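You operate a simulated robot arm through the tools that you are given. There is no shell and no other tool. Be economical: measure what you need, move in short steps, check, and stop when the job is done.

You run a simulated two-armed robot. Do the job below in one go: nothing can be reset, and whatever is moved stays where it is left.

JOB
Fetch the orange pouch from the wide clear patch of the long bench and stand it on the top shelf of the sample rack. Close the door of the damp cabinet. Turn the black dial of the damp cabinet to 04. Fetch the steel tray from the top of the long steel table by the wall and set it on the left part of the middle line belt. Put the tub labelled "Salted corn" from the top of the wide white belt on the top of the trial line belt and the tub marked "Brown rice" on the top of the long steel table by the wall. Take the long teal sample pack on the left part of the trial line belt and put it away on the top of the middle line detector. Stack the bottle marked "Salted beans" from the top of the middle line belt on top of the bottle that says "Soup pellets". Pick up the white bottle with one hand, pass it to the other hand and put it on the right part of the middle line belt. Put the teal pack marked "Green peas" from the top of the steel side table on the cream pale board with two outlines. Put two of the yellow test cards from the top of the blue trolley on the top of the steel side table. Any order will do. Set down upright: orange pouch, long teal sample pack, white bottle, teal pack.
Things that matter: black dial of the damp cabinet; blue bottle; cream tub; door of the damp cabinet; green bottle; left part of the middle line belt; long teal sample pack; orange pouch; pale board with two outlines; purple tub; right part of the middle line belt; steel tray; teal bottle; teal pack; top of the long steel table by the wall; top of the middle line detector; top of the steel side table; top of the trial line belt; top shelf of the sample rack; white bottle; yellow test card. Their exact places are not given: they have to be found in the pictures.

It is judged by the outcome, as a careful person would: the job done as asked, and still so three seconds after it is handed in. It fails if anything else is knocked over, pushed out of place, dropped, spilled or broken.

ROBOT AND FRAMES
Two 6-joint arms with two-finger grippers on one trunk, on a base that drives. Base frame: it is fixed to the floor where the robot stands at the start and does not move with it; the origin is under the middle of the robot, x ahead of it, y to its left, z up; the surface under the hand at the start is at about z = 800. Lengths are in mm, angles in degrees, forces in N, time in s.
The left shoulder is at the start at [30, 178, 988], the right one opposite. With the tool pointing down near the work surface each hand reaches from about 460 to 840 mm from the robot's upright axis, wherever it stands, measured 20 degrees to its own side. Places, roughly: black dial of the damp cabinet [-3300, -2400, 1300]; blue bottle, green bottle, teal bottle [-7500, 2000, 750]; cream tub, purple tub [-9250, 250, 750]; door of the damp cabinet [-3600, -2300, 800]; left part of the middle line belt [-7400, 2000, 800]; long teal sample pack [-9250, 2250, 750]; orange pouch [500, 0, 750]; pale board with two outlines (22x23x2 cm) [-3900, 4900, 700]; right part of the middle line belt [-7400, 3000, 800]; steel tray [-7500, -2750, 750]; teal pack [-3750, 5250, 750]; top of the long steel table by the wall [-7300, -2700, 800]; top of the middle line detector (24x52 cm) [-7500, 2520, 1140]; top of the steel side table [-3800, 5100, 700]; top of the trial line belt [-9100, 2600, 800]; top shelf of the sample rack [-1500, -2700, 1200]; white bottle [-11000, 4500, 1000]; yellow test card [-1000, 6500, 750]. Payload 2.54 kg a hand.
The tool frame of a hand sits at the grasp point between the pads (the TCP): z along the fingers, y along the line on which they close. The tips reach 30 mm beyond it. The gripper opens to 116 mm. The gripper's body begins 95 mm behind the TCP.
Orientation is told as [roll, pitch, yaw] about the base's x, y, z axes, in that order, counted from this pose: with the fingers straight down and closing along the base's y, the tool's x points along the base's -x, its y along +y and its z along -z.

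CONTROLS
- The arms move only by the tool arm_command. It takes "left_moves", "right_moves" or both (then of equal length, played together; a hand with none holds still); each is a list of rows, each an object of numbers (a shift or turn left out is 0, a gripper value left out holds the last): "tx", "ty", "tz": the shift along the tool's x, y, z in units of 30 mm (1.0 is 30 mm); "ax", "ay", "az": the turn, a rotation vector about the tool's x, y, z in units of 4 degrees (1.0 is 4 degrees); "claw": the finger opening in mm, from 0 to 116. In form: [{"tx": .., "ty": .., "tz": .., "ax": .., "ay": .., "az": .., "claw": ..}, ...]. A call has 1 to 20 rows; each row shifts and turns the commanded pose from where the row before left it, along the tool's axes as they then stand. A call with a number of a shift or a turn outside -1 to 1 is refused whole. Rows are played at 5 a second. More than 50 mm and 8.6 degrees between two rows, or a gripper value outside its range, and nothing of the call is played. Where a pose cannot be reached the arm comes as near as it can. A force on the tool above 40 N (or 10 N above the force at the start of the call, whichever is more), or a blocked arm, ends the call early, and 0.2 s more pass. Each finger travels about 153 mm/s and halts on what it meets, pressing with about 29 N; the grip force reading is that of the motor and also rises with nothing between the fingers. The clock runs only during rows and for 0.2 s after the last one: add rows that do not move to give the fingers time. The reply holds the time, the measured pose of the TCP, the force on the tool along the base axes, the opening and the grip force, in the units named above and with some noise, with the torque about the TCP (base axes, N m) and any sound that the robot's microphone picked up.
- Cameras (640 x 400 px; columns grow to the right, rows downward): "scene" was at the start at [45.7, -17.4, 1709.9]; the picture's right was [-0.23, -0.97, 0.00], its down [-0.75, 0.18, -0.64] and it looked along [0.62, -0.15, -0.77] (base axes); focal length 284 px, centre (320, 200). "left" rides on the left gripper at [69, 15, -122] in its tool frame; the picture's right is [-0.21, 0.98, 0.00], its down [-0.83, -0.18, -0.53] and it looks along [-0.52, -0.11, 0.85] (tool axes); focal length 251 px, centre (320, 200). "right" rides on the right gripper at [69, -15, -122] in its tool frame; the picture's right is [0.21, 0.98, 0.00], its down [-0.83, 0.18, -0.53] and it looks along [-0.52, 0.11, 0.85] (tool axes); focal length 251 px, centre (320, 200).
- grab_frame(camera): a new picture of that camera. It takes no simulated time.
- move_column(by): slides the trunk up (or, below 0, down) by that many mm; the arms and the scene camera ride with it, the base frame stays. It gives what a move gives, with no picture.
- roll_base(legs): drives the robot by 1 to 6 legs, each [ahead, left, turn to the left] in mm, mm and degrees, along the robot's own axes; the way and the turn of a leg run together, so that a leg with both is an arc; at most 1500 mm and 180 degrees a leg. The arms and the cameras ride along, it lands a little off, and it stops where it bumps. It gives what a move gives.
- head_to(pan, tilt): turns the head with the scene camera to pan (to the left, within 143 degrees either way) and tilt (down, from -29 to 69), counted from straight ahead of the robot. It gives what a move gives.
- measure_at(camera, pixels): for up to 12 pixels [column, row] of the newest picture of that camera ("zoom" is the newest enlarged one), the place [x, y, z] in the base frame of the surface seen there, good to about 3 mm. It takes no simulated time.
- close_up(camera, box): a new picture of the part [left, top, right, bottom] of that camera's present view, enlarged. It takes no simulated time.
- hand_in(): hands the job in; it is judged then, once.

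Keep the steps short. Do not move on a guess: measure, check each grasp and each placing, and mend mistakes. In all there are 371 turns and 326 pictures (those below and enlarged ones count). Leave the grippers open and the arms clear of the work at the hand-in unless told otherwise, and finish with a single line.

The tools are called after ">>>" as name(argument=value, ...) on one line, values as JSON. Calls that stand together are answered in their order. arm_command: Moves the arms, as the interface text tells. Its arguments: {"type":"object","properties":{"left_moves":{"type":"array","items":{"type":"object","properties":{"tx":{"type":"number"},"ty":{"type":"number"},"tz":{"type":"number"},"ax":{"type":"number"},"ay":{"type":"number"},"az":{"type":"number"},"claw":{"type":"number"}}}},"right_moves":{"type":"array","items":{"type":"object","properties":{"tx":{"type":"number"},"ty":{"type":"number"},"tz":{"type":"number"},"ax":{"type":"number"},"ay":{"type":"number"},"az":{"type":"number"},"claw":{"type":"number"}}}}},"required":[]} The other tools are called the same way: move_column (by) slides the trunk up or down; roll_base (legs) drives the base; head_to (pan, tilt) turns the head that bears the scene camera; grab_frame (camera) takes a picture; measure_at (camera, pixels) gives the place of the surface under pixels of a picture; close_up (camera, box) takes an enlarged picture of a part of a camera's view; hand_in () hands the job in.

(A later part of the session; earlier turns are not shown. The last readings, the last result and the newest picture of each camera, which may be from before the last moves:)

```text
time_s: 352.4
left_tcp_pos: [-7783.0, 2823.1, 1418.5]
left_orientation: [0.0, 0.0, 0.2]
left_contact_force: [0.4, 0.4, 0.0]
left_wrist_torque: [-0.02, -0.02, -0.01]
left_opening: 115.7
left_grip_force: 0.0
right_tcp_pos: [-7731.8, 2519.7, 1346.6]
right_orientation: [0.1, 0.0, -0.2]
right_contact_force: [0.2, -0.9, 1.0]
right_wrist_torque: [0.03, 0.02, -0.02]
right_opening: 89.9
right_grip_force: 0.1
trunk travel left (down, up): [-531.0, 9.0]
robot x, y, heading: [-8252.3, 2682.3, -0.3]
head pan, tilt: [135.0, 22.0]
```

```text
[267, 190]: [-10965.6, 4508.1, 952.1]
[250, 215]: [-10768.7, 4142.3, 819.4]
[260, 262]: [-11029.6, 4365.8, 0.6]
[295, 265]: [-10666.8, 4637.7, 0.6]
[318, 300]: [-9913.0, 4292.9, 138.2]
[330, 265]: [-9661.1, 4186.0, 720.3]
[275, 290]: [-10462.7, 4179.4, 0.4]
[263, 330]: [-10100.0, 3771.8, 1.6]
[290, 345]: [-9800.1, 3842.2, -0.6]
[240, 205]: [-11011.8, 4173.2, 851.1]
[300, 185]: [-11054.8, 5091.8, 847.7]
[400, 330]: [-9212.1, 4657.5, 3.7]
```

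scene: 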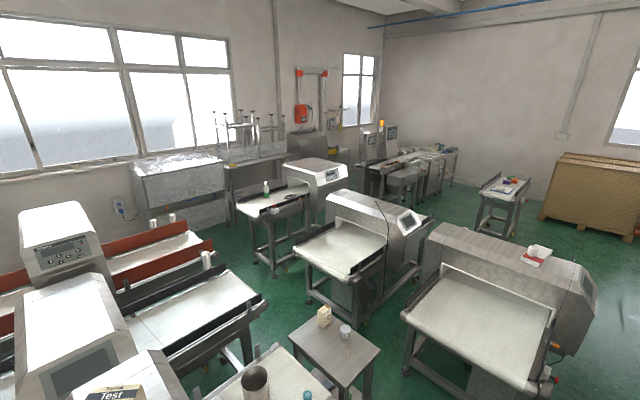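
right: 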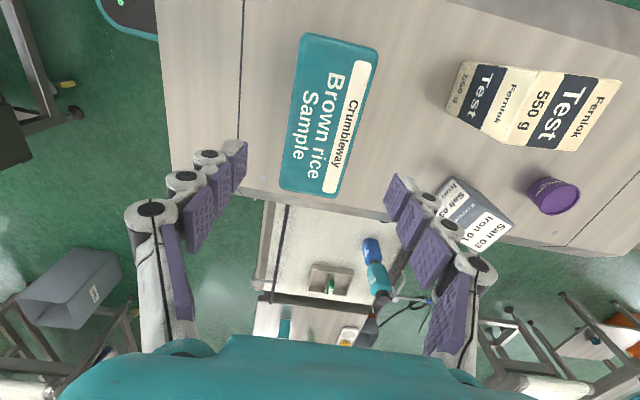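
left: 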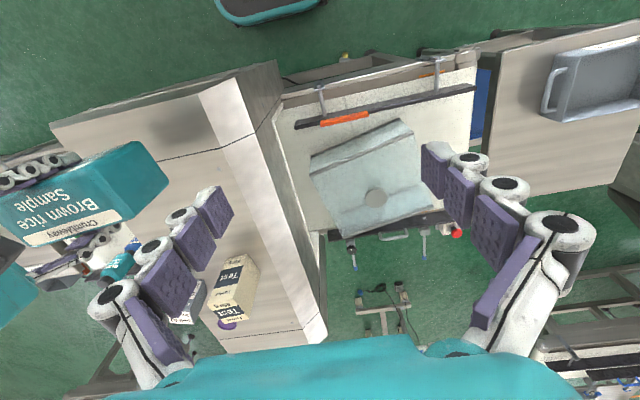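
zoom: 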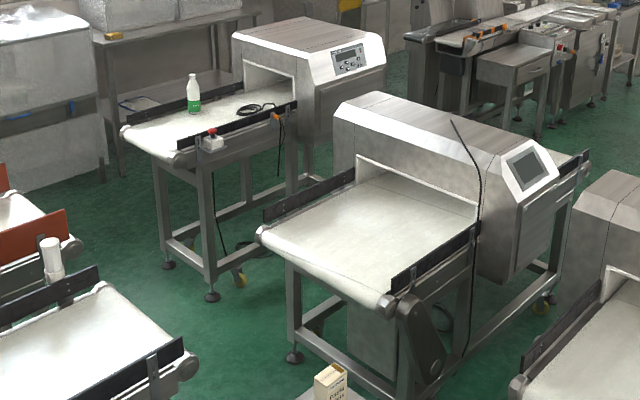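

The white bottle is at (-10966,4508) on a belt at z≈850. I'll measure the corridor leading there.

>>> measure_at(camera="scene", pixels=[[378, 352], [315, 322], [290, 340], [262, 297], [247, 362], [405, 320], [300, 250], [387, 275], [350, 335], [210, 262], [236, 210], [320, 345]])

>>> head_to(pan=115, tilt=35)

>>> grab_frame(camera="scene")

```text
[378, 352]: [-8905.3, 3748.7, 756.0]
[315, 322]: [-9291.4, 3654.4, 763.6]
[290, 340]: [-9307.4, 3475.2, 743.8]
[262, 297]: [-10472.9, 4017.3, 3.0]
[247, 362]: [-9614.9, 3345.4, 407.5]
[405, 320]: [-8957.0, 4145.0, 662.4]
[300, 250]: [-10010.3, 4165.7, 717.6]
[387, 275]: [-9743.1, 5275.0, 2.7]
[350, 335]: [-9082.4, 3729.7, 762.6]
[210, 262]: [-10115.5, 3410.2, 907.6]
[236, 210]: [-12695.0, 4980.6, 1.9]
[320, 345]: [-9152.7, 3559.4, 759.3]
```

```text
time_s: 353.2
left_tcp_pos: [-7783.1, 2823.5, 1418.6]
left_orientation: [0.1, -0.1, 0.2]
left_contact_force: [0.1, -0.3, -0.4]
left_wrist_torque: [-0.01, 0.01, 0.04]
left_opening: 115.9
left_grip_force: 0.0
right_tcp_pos: [-7732.7, 2520.0, 1345.1]
right_orientation: [0.2, 0.0, -0.1]
right_contact_force: [0.1, -0.8, 0.6]
right_wrist_torque: [-0.01, 0.0, 0.05]
right_opening: 90.1
right_grip_force: 0.0
trunk travel left (down, up): [-531.0, 9.0]
robot x, y, heading: [-8253.1, 2684.1, -0.1]
head pan, tilt: [115.0, 35.0]
```

```text
220 pictures are left
```

scene: 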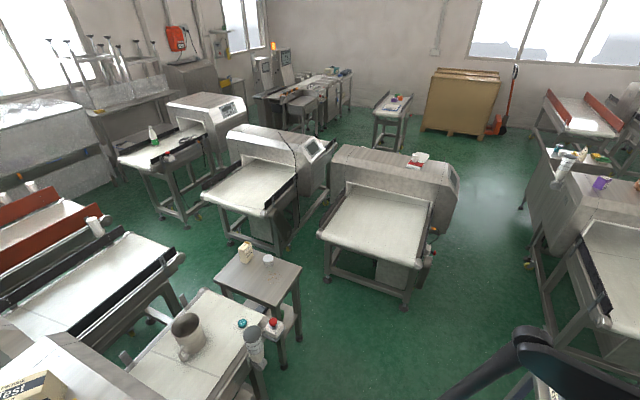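

The gap between the trial's side table (y≤3750) and the next belts (y≥4150) is tight. I'll look down at my own base to learn its size and height.

>>> head_to(pan=0, tilt=69)

>>> grab_frame(camera="scene")

>>> head_to(pan=90, tilt=69)

>>> grab_frame(camera="scene")

```text
time_s: 355.1
left_tcp_pos: [-7782.9, 2822.6, 1418.2]
left_orientation: [0.1, -0.1, 0.2]
left_contact_force: [-1.0, 0.9, 0.6]
left_wrist_torque: [-0.02, 0.0, -0.02]
left_opening: 115.8
left_grip_force: 0.0
right_tcp_pos: [-7731.8, 2519.8, 1345.7]
right_orientation: [0.2, 0.0, -0.1]
right_contact_force: [-0.3, -0.2, 0.0]
right_wrist_torque: [0.0, -0.01, 0.01]
right_opening: 90.0
right_grip_force: 0.0
trunk travel left (down, up): [-531.0, 9.0]
robot x, y, heading: [-8255.4, 2677.1, -0.1]
head pan, tilt: [0.0, 68.8]
```

```text
219 pictures are left
```

scene: 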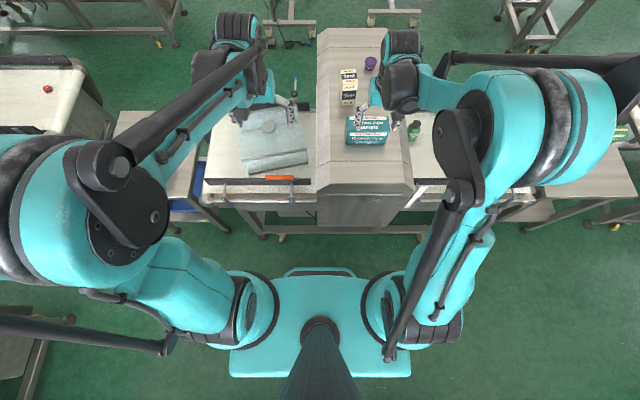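

```text
time_s: 356.8
left_tcp_pos: [-7782.6, 2823.2, 1417.9]
left_orientation: [0.1, -0.1, 0.1]
left_contact_force: [0.3, -0.3, -0.6]
left_wrist_torque: [-0.03, -0.02, 0.02]
left_opening: 116.2
left_grip_force: 0.0
right_tcp_pos: [-7733.0, 2519.7, 1346.3]
right_orientation: [0.2, 0.0, -0.1]
right_contact_force: [-0.4, -0.4, -0.7]
right_wrist_torque: [0.0, 0.01, 0.01]
right_opening: 90.1
right_grip_force: 0.1
trunk travel left (down, up): [-531.0, 9.0]
robot x, y, heading: [-8251.9, 2680.0, 0.2]
head pan, tilt: [90.0, 68.8]
```

```text
218 pictures are left
```

scene: 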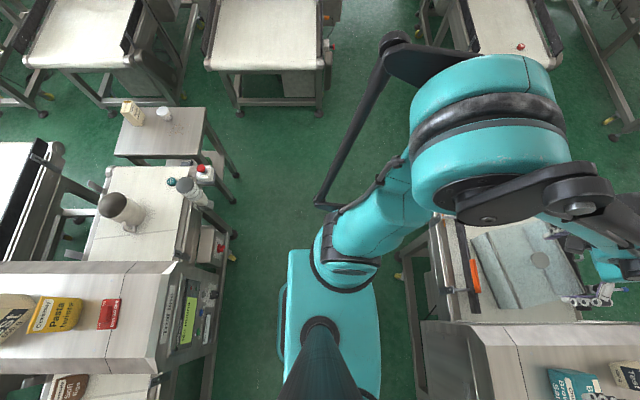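

>>> measure_at(camera="scene", pixels=[[293, 256], [365, 265], [288, 380], [378, 380], [280, 320], [200, 240], [236, 175], [305, 110], [215, 105], [205, 165], [330, 60], [425, 320]])

```text
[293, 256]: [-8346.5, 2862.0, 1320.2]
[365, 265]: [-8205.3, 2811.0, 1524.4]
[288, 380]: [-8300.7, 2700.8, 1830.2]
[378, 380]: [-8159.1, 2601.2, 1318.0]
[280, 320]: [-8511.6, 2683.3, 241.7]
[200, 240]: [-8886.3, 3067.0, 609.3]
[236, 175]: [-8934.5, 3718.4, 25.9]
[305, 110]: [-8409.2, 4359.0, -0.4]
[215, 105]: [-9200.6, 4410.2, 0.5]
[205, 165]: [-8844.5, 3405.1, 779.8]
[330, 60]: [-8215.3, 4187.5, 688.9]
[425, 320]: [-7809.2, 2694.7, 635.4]
```

The base is low (≈250 mm) and about ±265–285 mm; at floor level the gap between legs is ≈690 mm, so it fits at y≈4040 with the trunk raised. I'll turn left to face +y and drive to the corridor mouth.

>>> roll_base(legs=[[0, 0, 90], [1300, 0, 0]])

>>> head_to(pan=88, tilt=45)

>>> grab_frame(camera="scene")

```text
time_s: 367.1
left_tcp_pos: [-8350.8, 4466.7, 1418.8]
left_orientation: [0.1, -0.1, 88.7]
left_contact_force: [-1.0, -0.2, 0.4]
left_wrist_torque: [-0.02, 0.01, 0.0]
left_opening: 116.2
left_grip_force: 0.0
right_tcp_pos: [-8046.5, 4510.4, 1345.8]
right_orientation: [0.1, 0.0, 88.5]
right_contact_force: [-0.1, -0.4, -0.4]
right_wrist_torque: [0.0, -0.01, -0.01]
right_opening: 89.9
right_grip_force: 0.2
trunk travel left (down, up): [-531.0, 9.0]
robot x, y, heading: [-8222.6, 3990.4, 88.6]
head pan, tilt: [90.0, 68.8]
```

```text
time_s: 368.0
left_tcp_pos: [-8349.9, 4467.1, 1418.2]
left_orientation: [0.1, -0.1, 88.9]
left_contact_force: [0.2, 0.3, -0.5]
left_wrist_torque: [0.03, 0.01, -0.04]
left_opening: 115.8
left_grip_force: 0.1
right_tcp_pos: [-8045.9, 4511.2, 1345.6]
right_orientation: [0.1, 0.1, 88.5]
right_contact_force: [0.2, -0.2, -0.1]
right_wrist_torque: [-0.02, -0.03, 0.01]
right_opening: 90.0
right_grip_force: 0.1
trunk travel left (down, up): [-531.0, 9.0]
robot x, y, heading: [-8224.2, 3991.3, 88.6]
head pan, tilt: [88.0, 45.0]
```

```text
217 pictures are left
```

scene: 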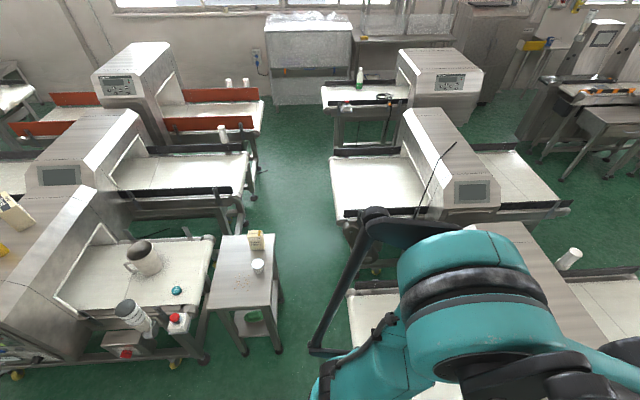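

I can see the corridor straight ahead in this view. Measuring its edges.

>>> measure_at(camera="scene", pixels=[[279, 348], [274, 260], [349, 292], [332, 190], [375, 270], [365, 245], [330, 90], [262, 108], [250, 195], [340, 145], [300, 300], [246, 230]])

```text
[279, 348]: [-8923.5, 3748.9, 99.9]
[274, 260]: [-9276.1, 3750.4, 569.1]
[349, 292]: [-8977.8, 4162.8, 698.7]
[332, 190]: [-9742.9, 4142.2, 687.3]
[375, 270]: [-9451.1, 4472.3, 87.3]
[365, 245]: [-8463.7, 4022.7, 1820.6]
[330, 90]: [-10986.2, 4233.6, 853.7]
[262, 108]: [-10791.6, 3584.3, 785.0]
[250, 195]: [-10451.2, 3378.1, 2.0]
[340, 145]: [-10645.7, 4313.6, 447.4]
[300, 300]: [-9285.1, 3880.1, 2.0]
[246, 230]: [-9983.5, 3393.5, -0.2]
```

I'll align to y≈4050 with heading 90°, then slide west in steps.

>>> roll_base(legs=[[58, 0, 1.5]])

>>> roll_base(legs=[[0, 700, 0]])

```text
time_s: 368.9
left_tcp_pos: [-8356.3, 4483.2, 1418.7]
left_orientation: [0.1, -0.1, 89.9]
left_contact_force: [-0.5, 0.1, -0.2]
left_wrist_torque: [-0.05, 0.01, 0.02]
left_opening: 115.8
left_grip_force: 0.1
right_tcp_pos: [-8052.9, 4531.9, 1346.6]
right_orientation: [0.0, 0.0, 89.6]
right_contact_force: [-0.3, 0.0, 0.5]
right_wrist_torque: [-0.02, -0.02, -0.02]
right_opening: 89.9
right_grip_force: 0.0
trunk travel left (down, up): [-531.0, 9.0]
robot x, y, heading: [-8219.3, 4010.2, 89.5]
head pan, tilt: [88.0, 45.0]
stopped in leg 1: the robot was blocked; the commanded pose is now the measured one
```

```text
time_s: 371.9
left_tcp_pos: [-8830.5, 4479.4, 1419.9]
left_orientation: [0.4, -0.1, 90.9]
left_contact_force: [1.4, 0.4, 0.6]
left_wrist_torque: [-0.01, 0.13, 0.0]
left_opening: 115.9
left_grip_force: 0.0
right_tcp_pos: [-8527.2, 4534.4, 1344.5]
right_orientation: [0.2, 0.0, 90.7]
right_contact_force: [0.7, -0.2, 0.0]
right_wrist_torque: [-0.01, 0.1, -0.01]
right_opening: 90.0
right_grip_force: 0.0
trunk travel left (down, up): [-531.0, 9.0]
robot x, y, heading: [-8685.6, 4009.1, 90.7]
head pan, tilt: [88.0, 45.0]
stopped in leg 1: the robot was blocked; the commanded pose is now the measured one
```

The base is ±283 long and about ±240 wide, so it must go lengthwise. I'll back out to the aisle, turn to face -x there, and enter at y≈4020.

>>> roll_base(legs=[[0, -400, 0], [-420, 0, 0], [0, 0, 89.5]])

```text
time_s: 380.4
left_tcp_pos: [-8746.3, 3455.8, 1418.1]
left_orientation: [0.3, -0.1, 179.6]
left_contact_force: [1.0, 0.2, 0.5]
left_wrist_torque: [0.01, 0.01, 0.0]
left_opening: 115.9
left_grip_force: 0.1
right_tcp_pos: [-8793.4, 3761.2, 1346.2]
right_orientation: [0.1, 0.0, 179.3]
right_contact_force: [0.7, -0.6, 0.5]
right_wrist_torque: [0.03, 0.0, -0.01]
right_opening: 89.9
right_grip_force: 0.0
trunk travel left (down, up): [-531.0, 9.0]
robot x, y, heading: [-8275.7, 3591.4, 179.4]
head pan, tilt: [88.0, 45.0]
```

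>>> roll_base(legs=[[0, -425, 0.6], [500, 0, 0]])

>>> head_to(pan=0, tilt=45)

>>> grab_frame(camera="scene")

```text
time_s: 385.6
left_tcp_pos: [-9246.1, 3873.3, 1418.0]
left_orientation: [0.2, -0.1, -179.5]
left_contact_force: [0.5, -0.3, 0.7]
left_wrist_torque: [-0.01, -0.01, 0.0]
left_opening: 115.9
left_grip_force: 0.0
right_tcp_pos: [-9297.8, 4177.0, 1346.5]
right_orientation: [0.1, -0.1, -179.8]
right_contact_force: [-0.4, -0.9, -0.4]
right_wrist_torque: [0.03, 0.02, 0.0]
right_opening: 89.9
right_grip_force: 0.0
trunk travel left (down, up): [-531.0, 9.0]
robot x, y, heading: [-8775.3, 4016.5, -179.7]
head pan, tilt: [88.0, 45.0]
```

```text
time_s: 387.2
left_tcp_pos: [-9246.8, 3873.2, 1419.7]
left_orientation: [0.2, -0.1, -179.4]
left_contact_force: [0.2, -0.7, 0.0]
left_wrist_torque: [0.02, -0.03, -0.04]
left_opening: 115.9
left_grip_force: 0.1
right_tcp_pos: [-9299.2, 4176.0, 1346.6]
right_orientation: [0.0, -0.1, -179.8]
right_contact_force: [0.2, -0.8, -0.4]
right_wrist_torque: [-0.02, 0.01, -0.01]
right_opening: 90.0
right_grip_force: 0.2
trunk travel left (down, up): [-531.0, 9.0]
robot x, y, heading: [-8776.7, 4017.1, -179.8]
head pan, tilt: [0.0, 45.0]
```

```text
216 pictures are left
```

scene: 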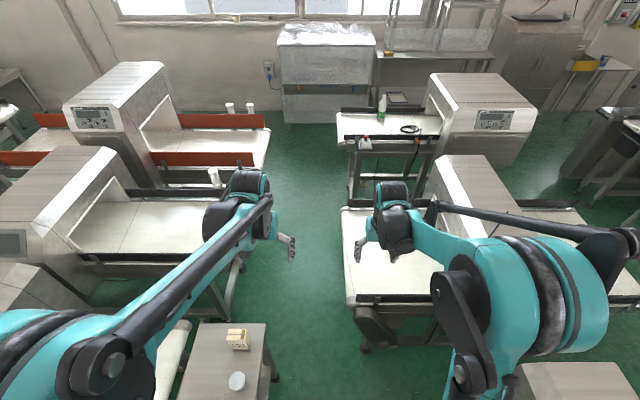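

It fits. Continuing ahead to x≈-10380.

>>> roll_base(legs=[[1000, 0, -0.3], [600, 0, 0]])

>>> head_to(pan=-30, tilt=45)

>>> grab_frame(camera="scene")

```text
time_s: 395.4
left_tcp_pos: [-10853.1, 3878.5, 1418.8]
left_orientation: [0.2, 0.0, 179.9]
left_contact_force: [-0.5, 0.0, 0.5]
left_wrist_torque: [0.01, 0.01, 0.0]
left_opening: 116.2
left_grip_force: 0.0
right_tcp_pos: [-10901.5, 4182.6, 1347.2]
right_orientation: [0.2, 0.1, 179.5]
right_contact_force: [0.5, -0.1, -0.1]
right_wrist_torque: [0.02, -0.01, 0.02]
right_opening: 90.4
right_grip_force: 0.2
trunk travel left (down, up): [-531.0, 9.0]
robot x, y, heading: [-10385.8, 4018.8, 179.7]
head pan, tilt: [0.0, 45.0]
```

```text
time_s: 396.4
left_tcp_pos: [-10853.3, 3879.2, 1418.7]
left_orientation: [0.2, 0.0, 179.9]
left_contact_force: [-0.7, -0.4, -0.4]
left_wrist_torque: [0.03, 0.05, 0.01]
left_opening: 115.7
left_grip_force: 0.1
right_tcp_pos: [-10902.9, 4184.0, 1345.8]
right_orientation: [0.2, 0.0, 179.5]
right_contact_force: [-0.7, -0.5, -0.4]
right_wrist_torque: [0.0, 0.02, -0.01]
right_opening: 90.2
right_grip_force: 0.0
trunk travel left (down, up): [-531.0, 9.0]
robot x, y, heading: [-10384.3, 4016.2, 179.4]
head pan, tilt: [-30.0, 45.0]
```

```text
215 pictures are left
```

scene: 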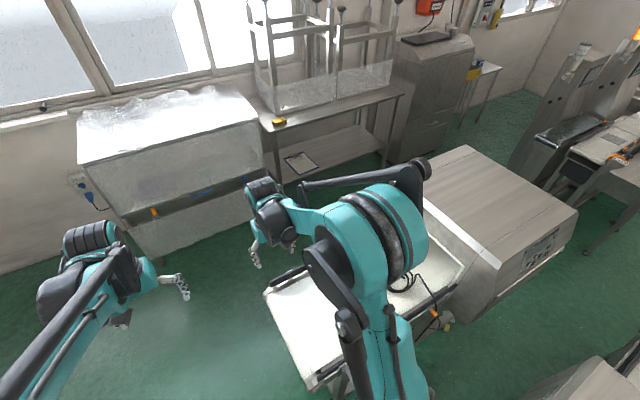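

I'll turn 22° to the right and view the bottle.

>>> roll_base(legs=[[0, 0, -22]])

>>> grab_frame(camera="right")

>>> head_to(pan=-15, tilt=42)

>>> grab_frame(camera="scene")

```text
time_s: 397.9
left_tcp_pos: [-10872.3, 4062.4, 1418.5]
left_orientation: [0.1, -0.2, 158.2]
left_contact_force: [1.3, -0.4, 0.6]
left_wrist_torque: [-0.01, -0.02, 0.01]
left_opening: 115.8
left_grip_force: 0.1
right_tcp_pos: [-10804.9, 4362.6, 1346.2]
right_orientation: [0.2, 0.0, 158.0]
right_contact_force: [-0.3, 0.1, -0.4]
right_wrist_torque: [0.01, -0.01, 0.01]
right_opening: 90.0
right_grip_force: 0.1
trunk travel left (down, up): [-531.0, 9.0]
robot x, y, heading: [-10385.0, 4020.8, 157.9]
head pan, tilt: [-30.0, 45.0]
```

```text
214 pictures are left
```

right: 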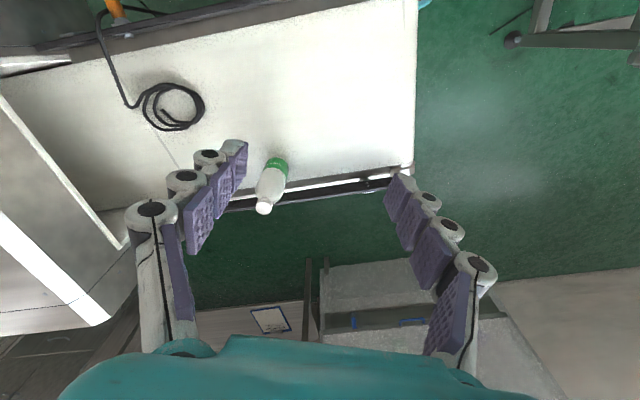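

```text
time_s: 398.7
left_tcp_pos: [-10872.2, 4062.3, 1418.5]
left_orientation: [0.3, -0.2, 158.2]
left_contact_force: [0.8, -0.3, 0.4]
left_wrist_torque: [-0.05, -0.01, 0.0]
left_opening: 116.1
left_grip_force: 0.1
right_tcp_pos: [-10806.0, 4362.8, 1346.1]
right_orientation: [0.1, 0.1, 158.0]
right_contact_force: [-1.0, 0.1, 0.2]
right_wrist_torque: [0.01, 0.02, -0.02]
right_opening: 90.1
right_grip_force: 0.1
trunk travel left (down, up): [-531.0, 9.0]
robot x, y, heading: [-10385.9, 4018.2, 158.1]
head pan, tilt: [-15.0, 42.0]
```

```text
213 pictures are left
```

scene: 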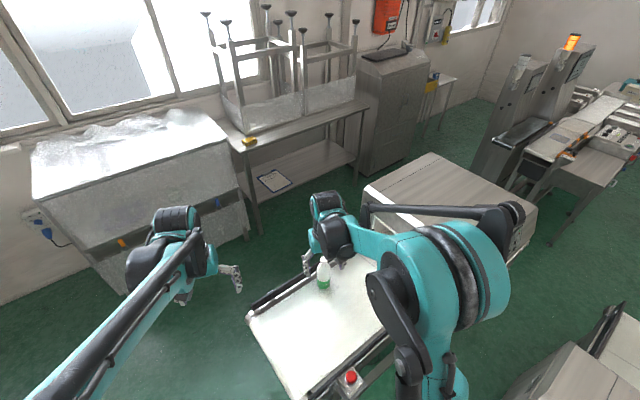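

>>> close_up(camera="right", box=[220, 130, 320, 230])

>>> measure_at(camera="right", pixels=[[263, 208], [268, 190], [274, 175], [278, 161], [284, 163], [266, 166], [287, 170], [275, 150], [350, 186], [250, 200]])

>>> close_up(camera="scene", box=[290, 240, 360, 300])

```text
4.00 times, centred on (270, 180) of right
```

zoom: 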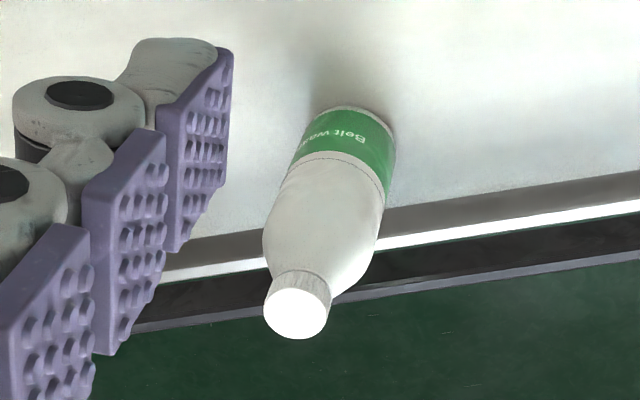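

```text
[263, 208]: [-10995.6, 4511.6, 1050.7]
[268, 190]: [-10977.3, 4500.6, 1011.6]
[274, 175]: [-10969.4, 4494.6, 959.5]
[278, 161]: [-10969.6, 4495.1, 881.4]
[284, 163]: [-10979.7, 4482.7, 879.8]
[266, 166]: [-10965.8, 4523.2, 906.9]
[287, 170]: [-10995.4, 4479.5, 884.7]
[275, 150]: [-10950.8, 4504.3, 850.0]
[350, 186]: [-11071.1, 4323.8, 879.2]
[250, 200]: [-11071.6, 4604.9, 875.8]
```

```text
6.67 times, centred on (325, 270) of scene
```

zoom: 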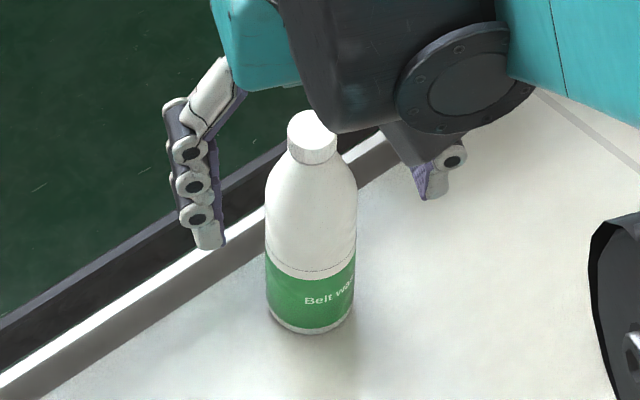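

The bottle is 200 mm tall, ≈65 mm across, centre (-10996,4511), on a belt at z=850. Plan: the right hand, pitched ~60° forward, grips it low. Later the left hand takes it from above, so the left does the final placing. I'll lower the trunk and pitch the right hand.

>>> move_column(by=-200)

>>> arm_command(right_moves=[{"tx": -1, "claw": 100}, {"tx": -1}, {"tx": -1}, {"ay": -1}, {"ay": -1}, {"ay": -1}, {"ay": -1}, {"ay": -1}, {"ay": -1}, {"ay": -1}, {"ay": -1}, {"ay": -1}, {"ay": -1}, {"ay": -1}, {"ay": -1}, {"ay": -1}, {"ay": -1}, {"ay": -1}])

>>> grab_frame(camera="right")

>>> grab_frame(camera="scene")

```text
time_s: 400.9
left_tcp_pos: [-10871.0, 4061.2, 1218.2]
left_orientation: [0.2, -0.1, 158.2]
left_contact_force: [-0.4, 0.9, -0.1]
left_wrist_torque: [-0.02, -0.02, 0.01]
left_opening: 116.1
left_grip_force: 0.1
right_tcp_pos: [-10805.1, 4363.1, 1146.3]
right_orientation: [0.1, 0.0, 158.0]
right_contact_force: [0.2, 0.0, 0.4]
right_wrist_torque: [0.03, 0.0, 0.02]
right_opening: 90.0
right_grip_force: 0.1
trunk travel left (down, up): [-331.0, 209.0]
robot x, y, heading: [-10382.1, 4017.1, 157.9]
head pan, tilt: [-15.0, 42.0]
```

```text
time_s: 404.7
left_tcp_pos: [-10872.6, 4062.8, 1219.0]
left_orientation: [0.2, -0.1, 158.2]
left_contact_force: [0.4, -0.3, -0.2]
left_wrist_torque: [-0.03, 0.01, 0.0]
left_opening: 115.8
left_grip_force: 0.1
right_tcp_pos: [-10887.9, 4397.2, 1145.8]
right_orientation: [0.1, -60.0, 157.8]
right_contact_force: [-0.3, 1.1, -0.2]
right_wrist_torque: [0.0, 0.02, -0.01]
right_opening: 100.2
right_grip_force: 0.1
trunk travel left (down, up): [-331.0, 209.0]
robot x, y, heading: [-10380.1, 4020.2, 158.1]
head pan, tilt: [-15.0, 42.0]
```

```text
210 pictures are left
```

right: 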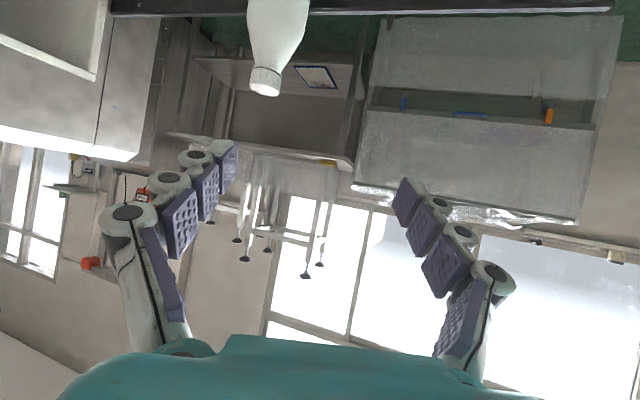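

```text
209 pictures are left
```

scene: 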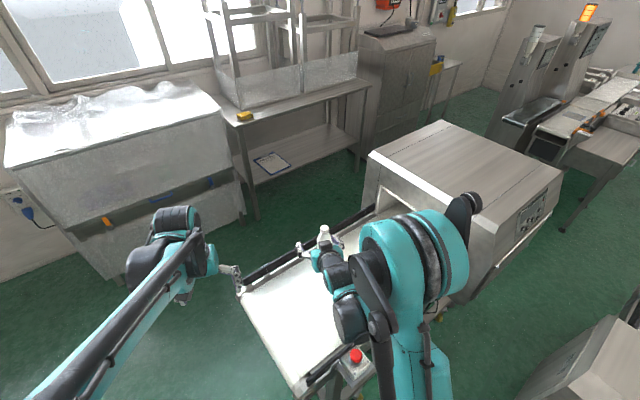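

I'll shift 65 mm to the right, descend to z≈905 in front of the bottle and check.

>>> arm_command(right_moves=[{"ty": -0.75}, {"ty": -0.75}, {"ty": -0.67}, {"tx": 0.87, "tz": 0.5}, {"tx": 0.87, "tz": 0.5}, {"tx": 0.87, "tz": 0.5}, {"tx": 0.87, "tz": 0.5}, {"tx": 0.87, "tz": 0.5}, {"tx": 0.87, "tz": 0.5}, {"tx": 0.87, "tz": 0.5}, {"tx": 0.87, "tz": 0.5}, {}])

>>> grab_frame(camera="right")

```text
time_s: 407.3
left_tcp_pos: [-10871.3, 4062.1, 1218.1]
left_orientation: [0.2, -0.1, 158.1]
left_contact_force: [0.6, -0.1, 0.2]
left_wrist_torque: [0.01, 0.06, 0.01]
left_opening: 115.9
left_grip_force: 0.1
right_tcp_pos: [-10962.3, 4513.6, 1011.7]
right_orientation: [0.1, -59.9, 157.8]
right_contact_force: [-1.1, -0.1, -0.3]
right_wrist_torque: [-0.05, 0.0, -0.01]
right_opening: 100.1
right_grip_force: 0.0
right hand out of reach, approached as far as the arm can: row 4, 5, 6, 7, 8, 9, 10, 11
trunk travel left (down, up): [-331.0, 209.0]
robot x, y, heading: [-10380.7, 4017.1, 157.8]
head pan, tilt: [-15.0, 42.0]
```

```text
208 pictures are left
```

right: 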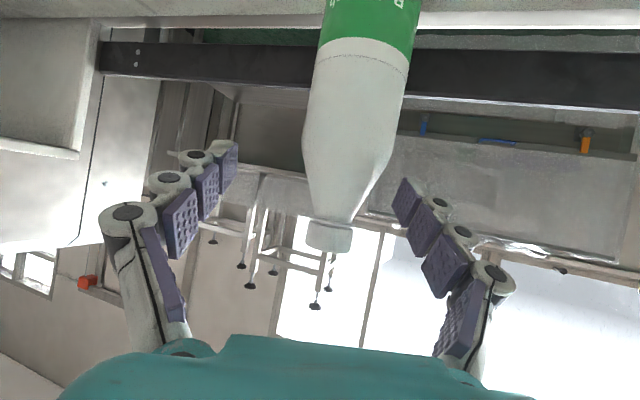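

The arm couldn't get that low from this trunk height. I'll correct 15 mm sideways and then lower the trunk instead.

>>> arm_command(right_moves=[{"ty": 0.25}, {"ty": 0.25}])

```text
time_s: 407.9
left_tcp_pos: [-10871.1, 4063.0, 1219.0]
left_orientation: [0.1, -0.1, 158.2]
left_contact_force: [0.2, 0.1, -0.8]
left_wrist_torque: [-0.01, -0.01, 0.01]
left_opening: 115.9
left_grip_force: 0.0
right_tcp_pos: [-10968.1, 4500.1, 1013.8]
right_orientation: [0.1, -60.0, 157.7]
right_contact_force: [0.2, -0.1, 0.0]
right_wrist_torque: [0.04, 0.04, 0.02]
right_opening: 100.0
right_grip_force: 0.0
trunk travel left (down, up): [-331.0, 209.0]
robot x, y, heading: [-10384.5, 4016.2, 158.1]
head pan, tilt: [-15.0, 42.0]
```

Aligned sideways with the bottle 30 mm ahead. Lowering the trunk 105 mm.

>>> move_column(by=-105)

>>> grab_frame(camera="right")

>>> grab_frame(camera="scene")

```text
time_s: 409.2
left_tcp_pos: [-10870.7, 4063.0, 1115.3]
left_orientation: [0.3, -0.1, 158.2]
left_contact_force: [0.7, -0.6, -0.1]
left_wrist_torque: [-0.01, 0.01, 0.05]
left_opening: 116.1
left_grip_force: 0.1
right_tcp_pos: [-10968.3, 4499.6, 908.3]
right_orientation: [0.2, -59.8, 157.9]
right_contact_force: [-0.5, 0.8, 0.0]
right_wrist_torque: [0.03, 0.02, -0.01]
right_opening: 100.1
right_grip_force: 0.1
trunk travel left (down, up): [-226.0, 314.0]
robot x, y, heading: [-10385.8, 4017.6, 157.9]
head pan, tilt: [-15.0, 42.0]
```

```text
207 pictures are left
```

right: 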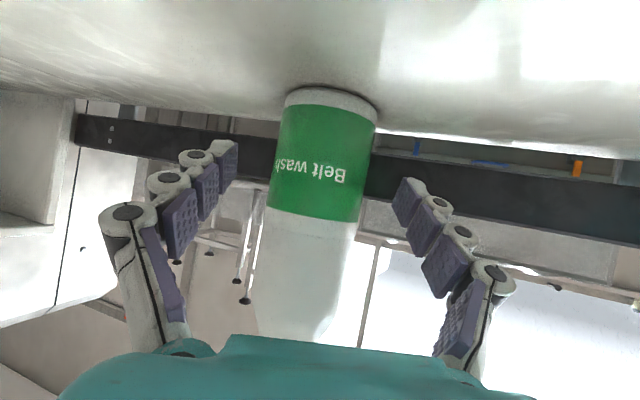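

```text
206 pictures are left
```

scene: 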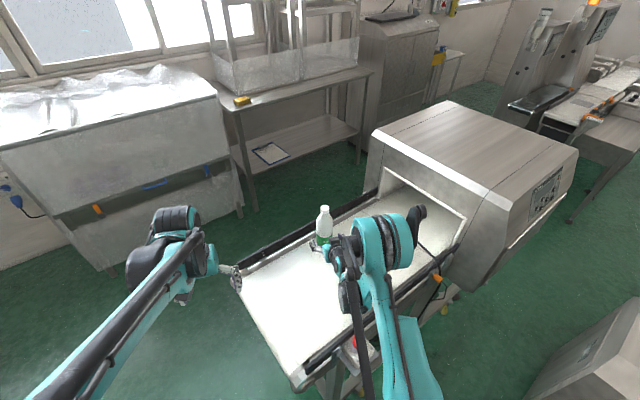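

The bottle is between the fingers. I'll go forward 30 mm and close.

>>> arm_command(right_moves=[{"tz": 0.43, "tx": -0.25}, {"tz": 0.43, "tx": -0.25}, {}, {"claw": 45}, {"claw": 45}, {"claw": 45}, {}])

>>> grab_frame(camera="right")

```text
time_s: 410.8
left_tcp_pos: [-10871.9, 4062.0, 1112.7]
left_orientation: [0.2, -0.1, 158.2]
left_contact_force: [-0.3, 0.3, 0.3]
left_wrist_torque: [0.01, 0.0, 0.03]
left_opening: 115.9
left_grip_force: 0.1
right_tcp_pos: [-10997.0, 4511.0, 909.0]
right_orientation: [0.2, -59.9, 157.8]
right_contact_force: [-1.9, -0.6, 5.0]
right_wrist_torque: [-0.01, 0.3, -0.03]
right_opening: 59.9
right_grip_force: 28.8
trunk travel left (down, up): [-226.0, 314.0]
robot x, y, heading: [-10380.7, 4020.0, 158.2]
head pan, tilt: [-15.0, 42.0]
```

```text
205 pictures are left
```

right: 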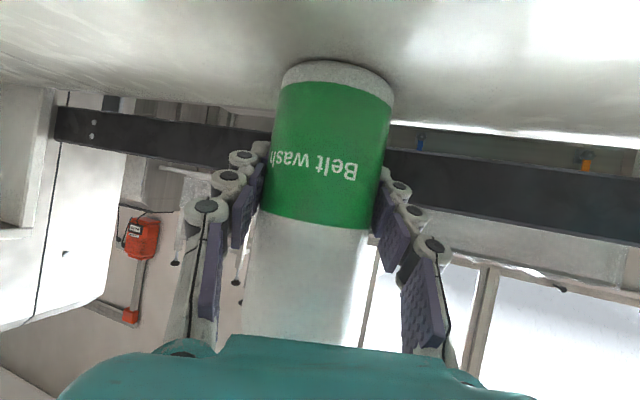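

Gripped (60 mm). I'll lift by the trunk 60 mm and check it stays upright.

>>> move_column(by=60)

>>> close_up(camera="scene", box=[270, 180, 400, 280])

```text
time_s: 411.8
left_tcp_pos: [-10871.0, 4063.0, 1172.5]
left_orientation: [0.3, -0.1, 158.2]
left_contact_force: [-0.4, -0.3, -0.7]
left_wrist_torque: [0.0, 0.02, 0.02]
left_opening: 115.8
left_grip_force: 0.1
right_tcp_pos: [-10996.3, 4510.1, 968.1]
right_orientation: [0.3, -59.7, 157.9]
right_contact_force: [-0.6, 0.2, -5.0]
right_wrist_torque: [-0.04, -0.01, 0.0]
right_opening: 59.8
right_grip_force: 29.1
trunk travel left (down, up): [-286.0, 254.0]
robot x, y, heading: [-10380.9, 4016.5, 158.1]
head pan, tilt: [-15.0, 42.0]
```

```text
4.00 times, centred on (335, 230) of scene
```

zoom: 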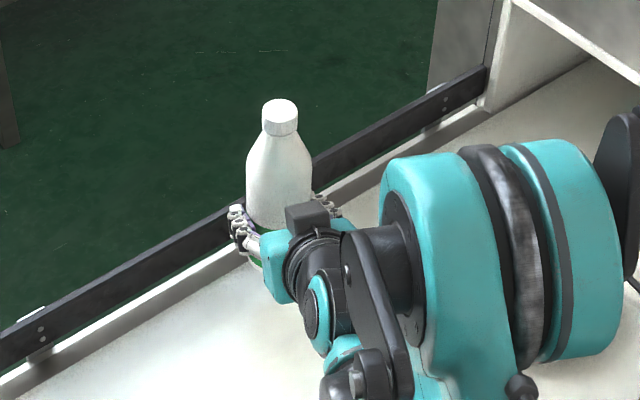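

It's held upright with 5 N. I'll bring the bottle to the robot's centreline at a higher level and raise the left hand.

>>> arm_command(right_moves=[{"tx": -0.87, "tz": -0.5}, {"tx": -0.87, "tz": -0.5}, {"tx": -0.87, "tz": -0.5}, {"ty": 0.9}, {"ty": 0.9}, {"ty": 0.9}, {"ty": 0.9}, {"ty": 0.9}, {"ty": 0.9}, {"ty": 0.9}, {"ty": 0.9}], left_moves=[{"tz": -0.9}, {"tz": -0.9}, {"tz": -0.9}, {"tz": -0.9}, {"tz": -0.9}, {}, {}, {}, {}, {}, {}])

>>> grab_frame(camera="left")

>>> head_to(pan=0, tilt=45)

>>> grab_frame(camera="scene")

```text
time_s: 414.2
left_tcp_pos: [-10872.3, 4060.6, 1306.6]
left_orientation: [0.1, -0.1, 158.2]
left_contact_force: [0.4, -0.2, -0.8]
left_wrist_torque: [0.02, -0.04, 0.0]
left_opening: 115.7
left_grip_force: 0.1
right_tcp_pos: [-11079.1, 4310.9, 1057.1]
right_orientation: [0.2, -59.6, 157.7]
right_contact_force: [0.5, -0.3, -4.3]
right_wrist_torque: [0.03, -0.03, -0.02]
right_opening: 59.9
right_grip_force: 29.9
trunk travel left (down, up): [-286.0, 254.0]
robot x, y, heading: [-10383.0, 4018.1, 158.0]
head pan, tilt: [-15.0, 42.0]
```

```text
203 pictures are left
```

left: 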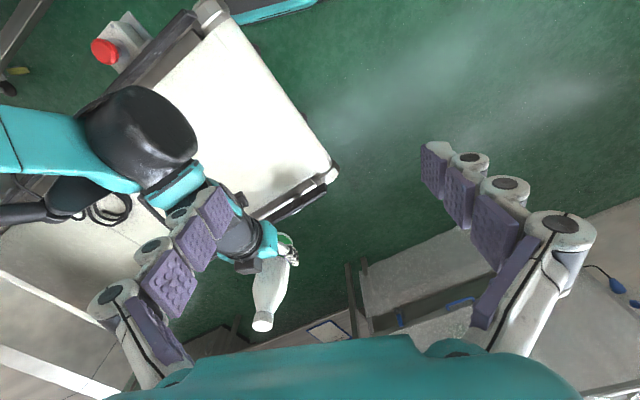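

```text
time_s: 415.0
left_tcp_pos: [-10871.6, 4061.6, 1306.7]
left_orientation: [0.1, -0.1, 158.2]
left_contact_force: [0.2, 1.0, 0.1]
left_wrist_torque: [-0.04, 0.02, 0.02]
left_opening: 115.9
left_grip_force: 0.1
right_tcp_pos: [-11078.0, 4313.1, 1057.1]
right_orientation: [0.1, -59.8, 157.9]
right_contact_force: [0.5, -0.3, -4.9]
right_wrist_torque: [0.02, 0.03, 0.01]
right_opening: 59.4
right_grip_force: 29.1
trunk travel left (down, up): [-286.0, 254.0]
robot x, y, heading: [-10381.8, 4012.9, 158.1]
head pan, tilt: [0.0, 45.0]
```

```text
202 pictures are left
```

scene: 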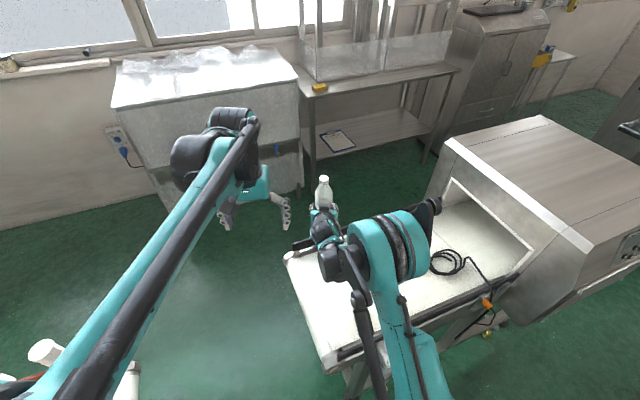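

I'll bring the left hand above the bottle at height, then check before descending.

>>> arm_command(left_moves=[{"tx": -0.95, "ty": -0.52}, {"tx": -0.95, "ty": -0.52}, {"tx": -0.95, "ty": -0.52}, {"tx": -0.95, "ty": -0.52}, {"tx": -0.95, "ty": -0.52}, {"tx": -0.95, "ty": -0.52}, {"tx": -0.95, "ty": -0.52}, {"tx": -0.95, "ty": -0.52}, {"tx": -0.95, "ty": -0.52}, {"tx": -0.95, "ty": -0.52}, {}])

>>> grab_frame(camera="left")

>>> grab_frame(camera="scene")

```text
time_s: 417.4
left_tcp_pos: [-11048.0, 4284.6, 1296.3]
left_orientation: [0.2, 0.0, 158.2]
left_contact_force: [0.4, 0.2, 0.2]
left_wrist_torque: [-0.05, -0.05, 0.01]
left_opening: 116.0
left_grip_force: 0.2
left hand out of reach, approached as far as the arm can: row 9, 10
right_tcp_pos: [-11078.9, 4312.6, 1056.7]
right_orientation: [0.3, -59.7, 157.7]
right_contact_force: [-0.4, 0.6, -4.3]
right_wrist_torque: [0.01, 0.04, 0.04]
right_opening: 60.1
right_grip_force: 28.9
trunk travel left (down, up): [-286.0, 254.0]
robot x, y, heading: [-10378.7, 4018.2, 157.8]
head pan, tilt: [0.0, 45.0]
```

```text
201 pictures are left
```

left: 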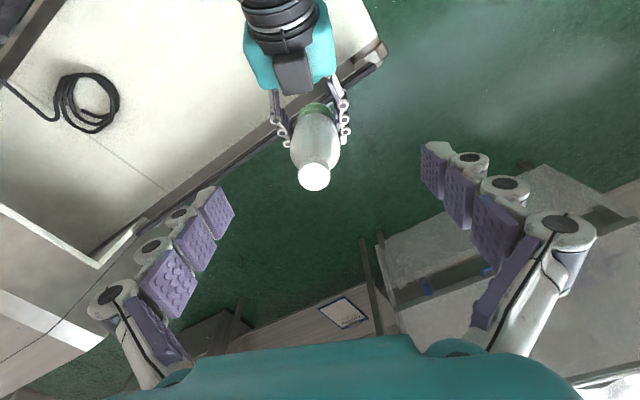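

```text
200 pictures are left
```

scene: 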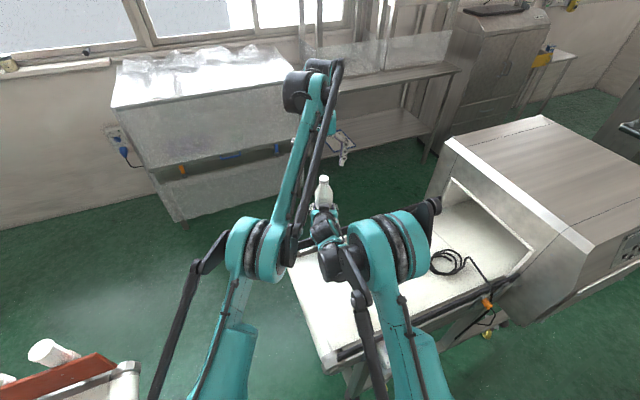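

The left is at its reach limit; I'll bring the bottle 75 mm nearer with the right hand.

>>> arm_command(right_moves=[{"tz": -0.72, "tx": 0.42}, {"tz": -0.72, "tx": 0.42}, {"tz": -0.72, "tx": 0.42}, {}])

>>> grab_frame(camera="left")

```text
time_s: 418.4
left_tcp_pos: [-11048.0, 4283.7, 1296.8]
left_orientation: [0.3, -0.1, 158.2]
left_contact_force: [0.1, -0.3, 0.7]
left_wrist_torque: [-0.05, -0.05, -0.03]
left_opening: 116.1
left_grip_force: 0.0
right_tcp_pos: [-11008.6, 4282.3, 1057.9]
right_orientation: [0.2, -59.7, 157.8]
right_contact_force: [0.9, -0.1, -5.4]
right_wrist_torque: [-0.01, -0.03, -0.04]
right_opening: 60.2
right_grip_force: 29.0
trunk travel left (down, up): [-286.0, 254.0]
robot x, y, heading: [-10383.3, 4020.4, 158.4]
head pan, tilt: [0.0, 45.0]
```

```text
199 pictures are left
```

left: 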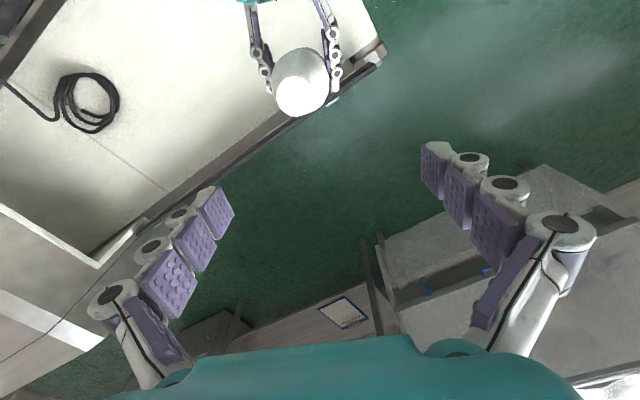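

>>> measure_at(camera="left", pixels=[[302, 98], [302, 85], [302, 112], [285, 98], [322, 98]])

```text
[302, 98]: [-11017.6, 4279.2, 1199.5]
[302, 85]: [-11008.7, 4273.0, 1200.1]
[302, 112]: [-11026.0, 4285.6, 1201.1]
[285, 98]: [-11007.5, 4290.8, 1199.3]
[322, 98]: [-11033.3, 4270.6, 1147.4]
```

Now centre the left hand over the bottle and descend to about z=1130.

>>> arm_command(left_moves=[{"tx": 0.56, "ty": -0.17}, {"tx": 0.56, "ty": -0.17}, {"tz": 0.9}, {"tz": 0.9}, {"tz": 0.9}, {}])

>>> grab_frame(camera="left")

>>> grab_frame(camera="scene")

```text
time_s: 419.8
left_tcp_pos: [-11010.6, 4280.4, 1216.2]
left_orientation: [0.3, -0.1, 158.2]
left_contact_force: [0.3, -0.2, 0.3]
left_wrist_torque: [-0.02, -0.01, 0.04]
left_opening: 115.8
left_grip_force: 0.1
right_tcp_pos: [-11008.3, 4281.8, 1059.1]
right_orientation: [0.2, -59.8, 157.8]
right_contact_force: [0.4, -0.1, -3.6]
right_wrist_torque: [-0.03, 0.0, 0.03]
right_opening: 59.7
right_grip_force: 28.6
trunk travel left (down, up): [-286.0, 254.0]
robot x, y, heading: [-10383.8, 4016.2, 158.1]
head pan, tilt: [0.0, 45.0]
```

```text
198 pictures are left
```

left: 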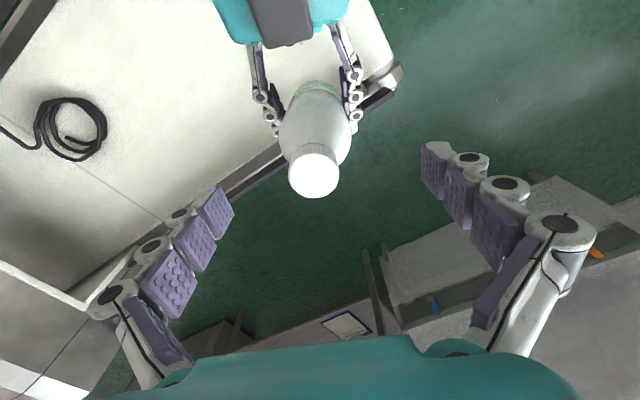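

```text
197 pictures are left
```

scene: 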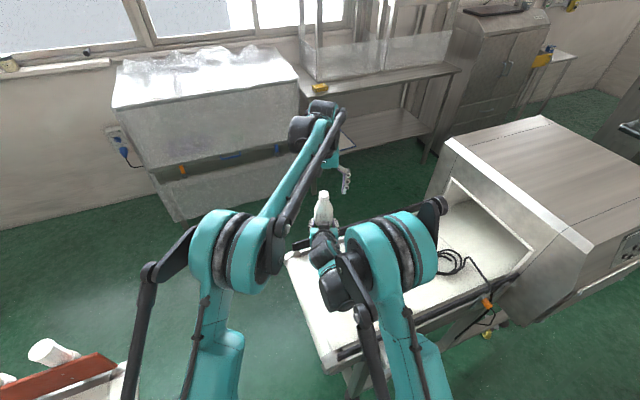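

Aligned to within about 4 mm. Descending to z≈1130.

>>> arm_command(left_moves=[{"tz": 0.8}, {"tz": 0.8}, {"tz": 0.8}, {"tz": 0.45}, {}])

>>> grab_frame(camera="left")

>>> close_up(camera="scene", box=[250, 80, 450, 300])

```text
time_s: 421.0
left_tcp_pos: [-11012.9, 4280.1, 1131.9]
left_orientation: [0.2, -0.1, 158.2]
left_contact_force: [0.5, 0.8, -0.2]
left_wrist_torque: [-0.01, -0.01, 0.01]
left_opening: 115.8
left_grip_force: 0.1
right_tcp_pos: [-11009.2, 4282.7, 1059.2]
right_orientation: [0.1, -59.8, 157.8]
right_contact_force: [0.0, -0.4, -4.3]
right_wrist_torque: [-0.01, 0.0, 0.03]
right_opening: 59.9
right_grip_force: 28.7
trunk travel left (down, up): [-286.0, 254.0]
robot x, y, heading: [-10381.5, 4017.1, 157.8]
head pan, tilt: [0.0, 45.0]
```

```text
196 pictures are left
```

left: 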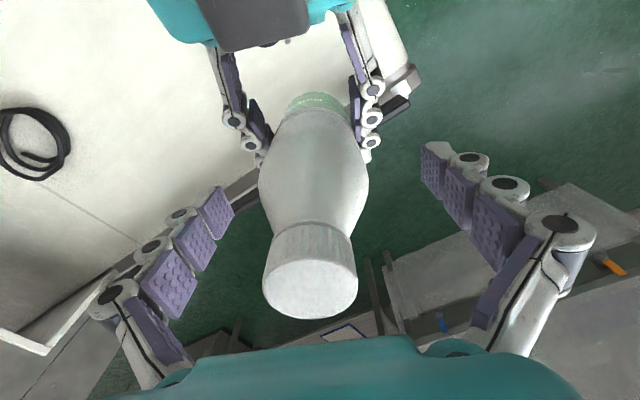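

```text
1.82 times, centred on (350, 190) of scene
```

zoom: 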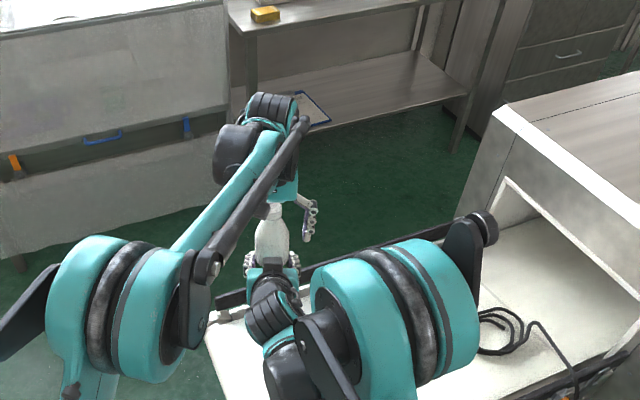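

In position. Closing the left hand on the bottle's upper body.

>>> arm_command(left_moves=[{"claw": 45}, {"claw": 45}, {"claw": 45}, {}, {}])

>>> grab_frame(camera="left")

```text
time_s: 422.2
left_tcp_pos: [-11011.1, 4282.6, 1132.0]
left_orientation: [0.1, 0.0, 158.2]
left_contact_force: [7.5, 21.8, 15.4]
left_wrist_torque: [1.13, -0.19, 0.06]
left_opening: 60.3
left_grip_force: 29.3
right_tcp_pos: [-11010.5, 4281.1, 1059.5]
right_orientation: [0.2, -59.8, 157.7]
right_contact_force: [-8.5, -22.8, -19.5]
right_wrist_torque: [0.46, -0.4, 0.05]
right_opening: 60.0
right_grip_force: 29.4
trunk travel left (down, up): [-286.0, 254.0]
robot x, y, heading: [-10385.0, 4016.1, 158.2]
head pan, tilt: [0.0, 45.0]
```

```text
194 pictures are left
```

left: 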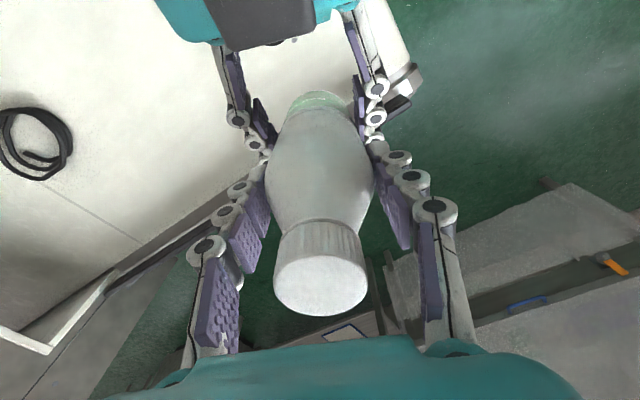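

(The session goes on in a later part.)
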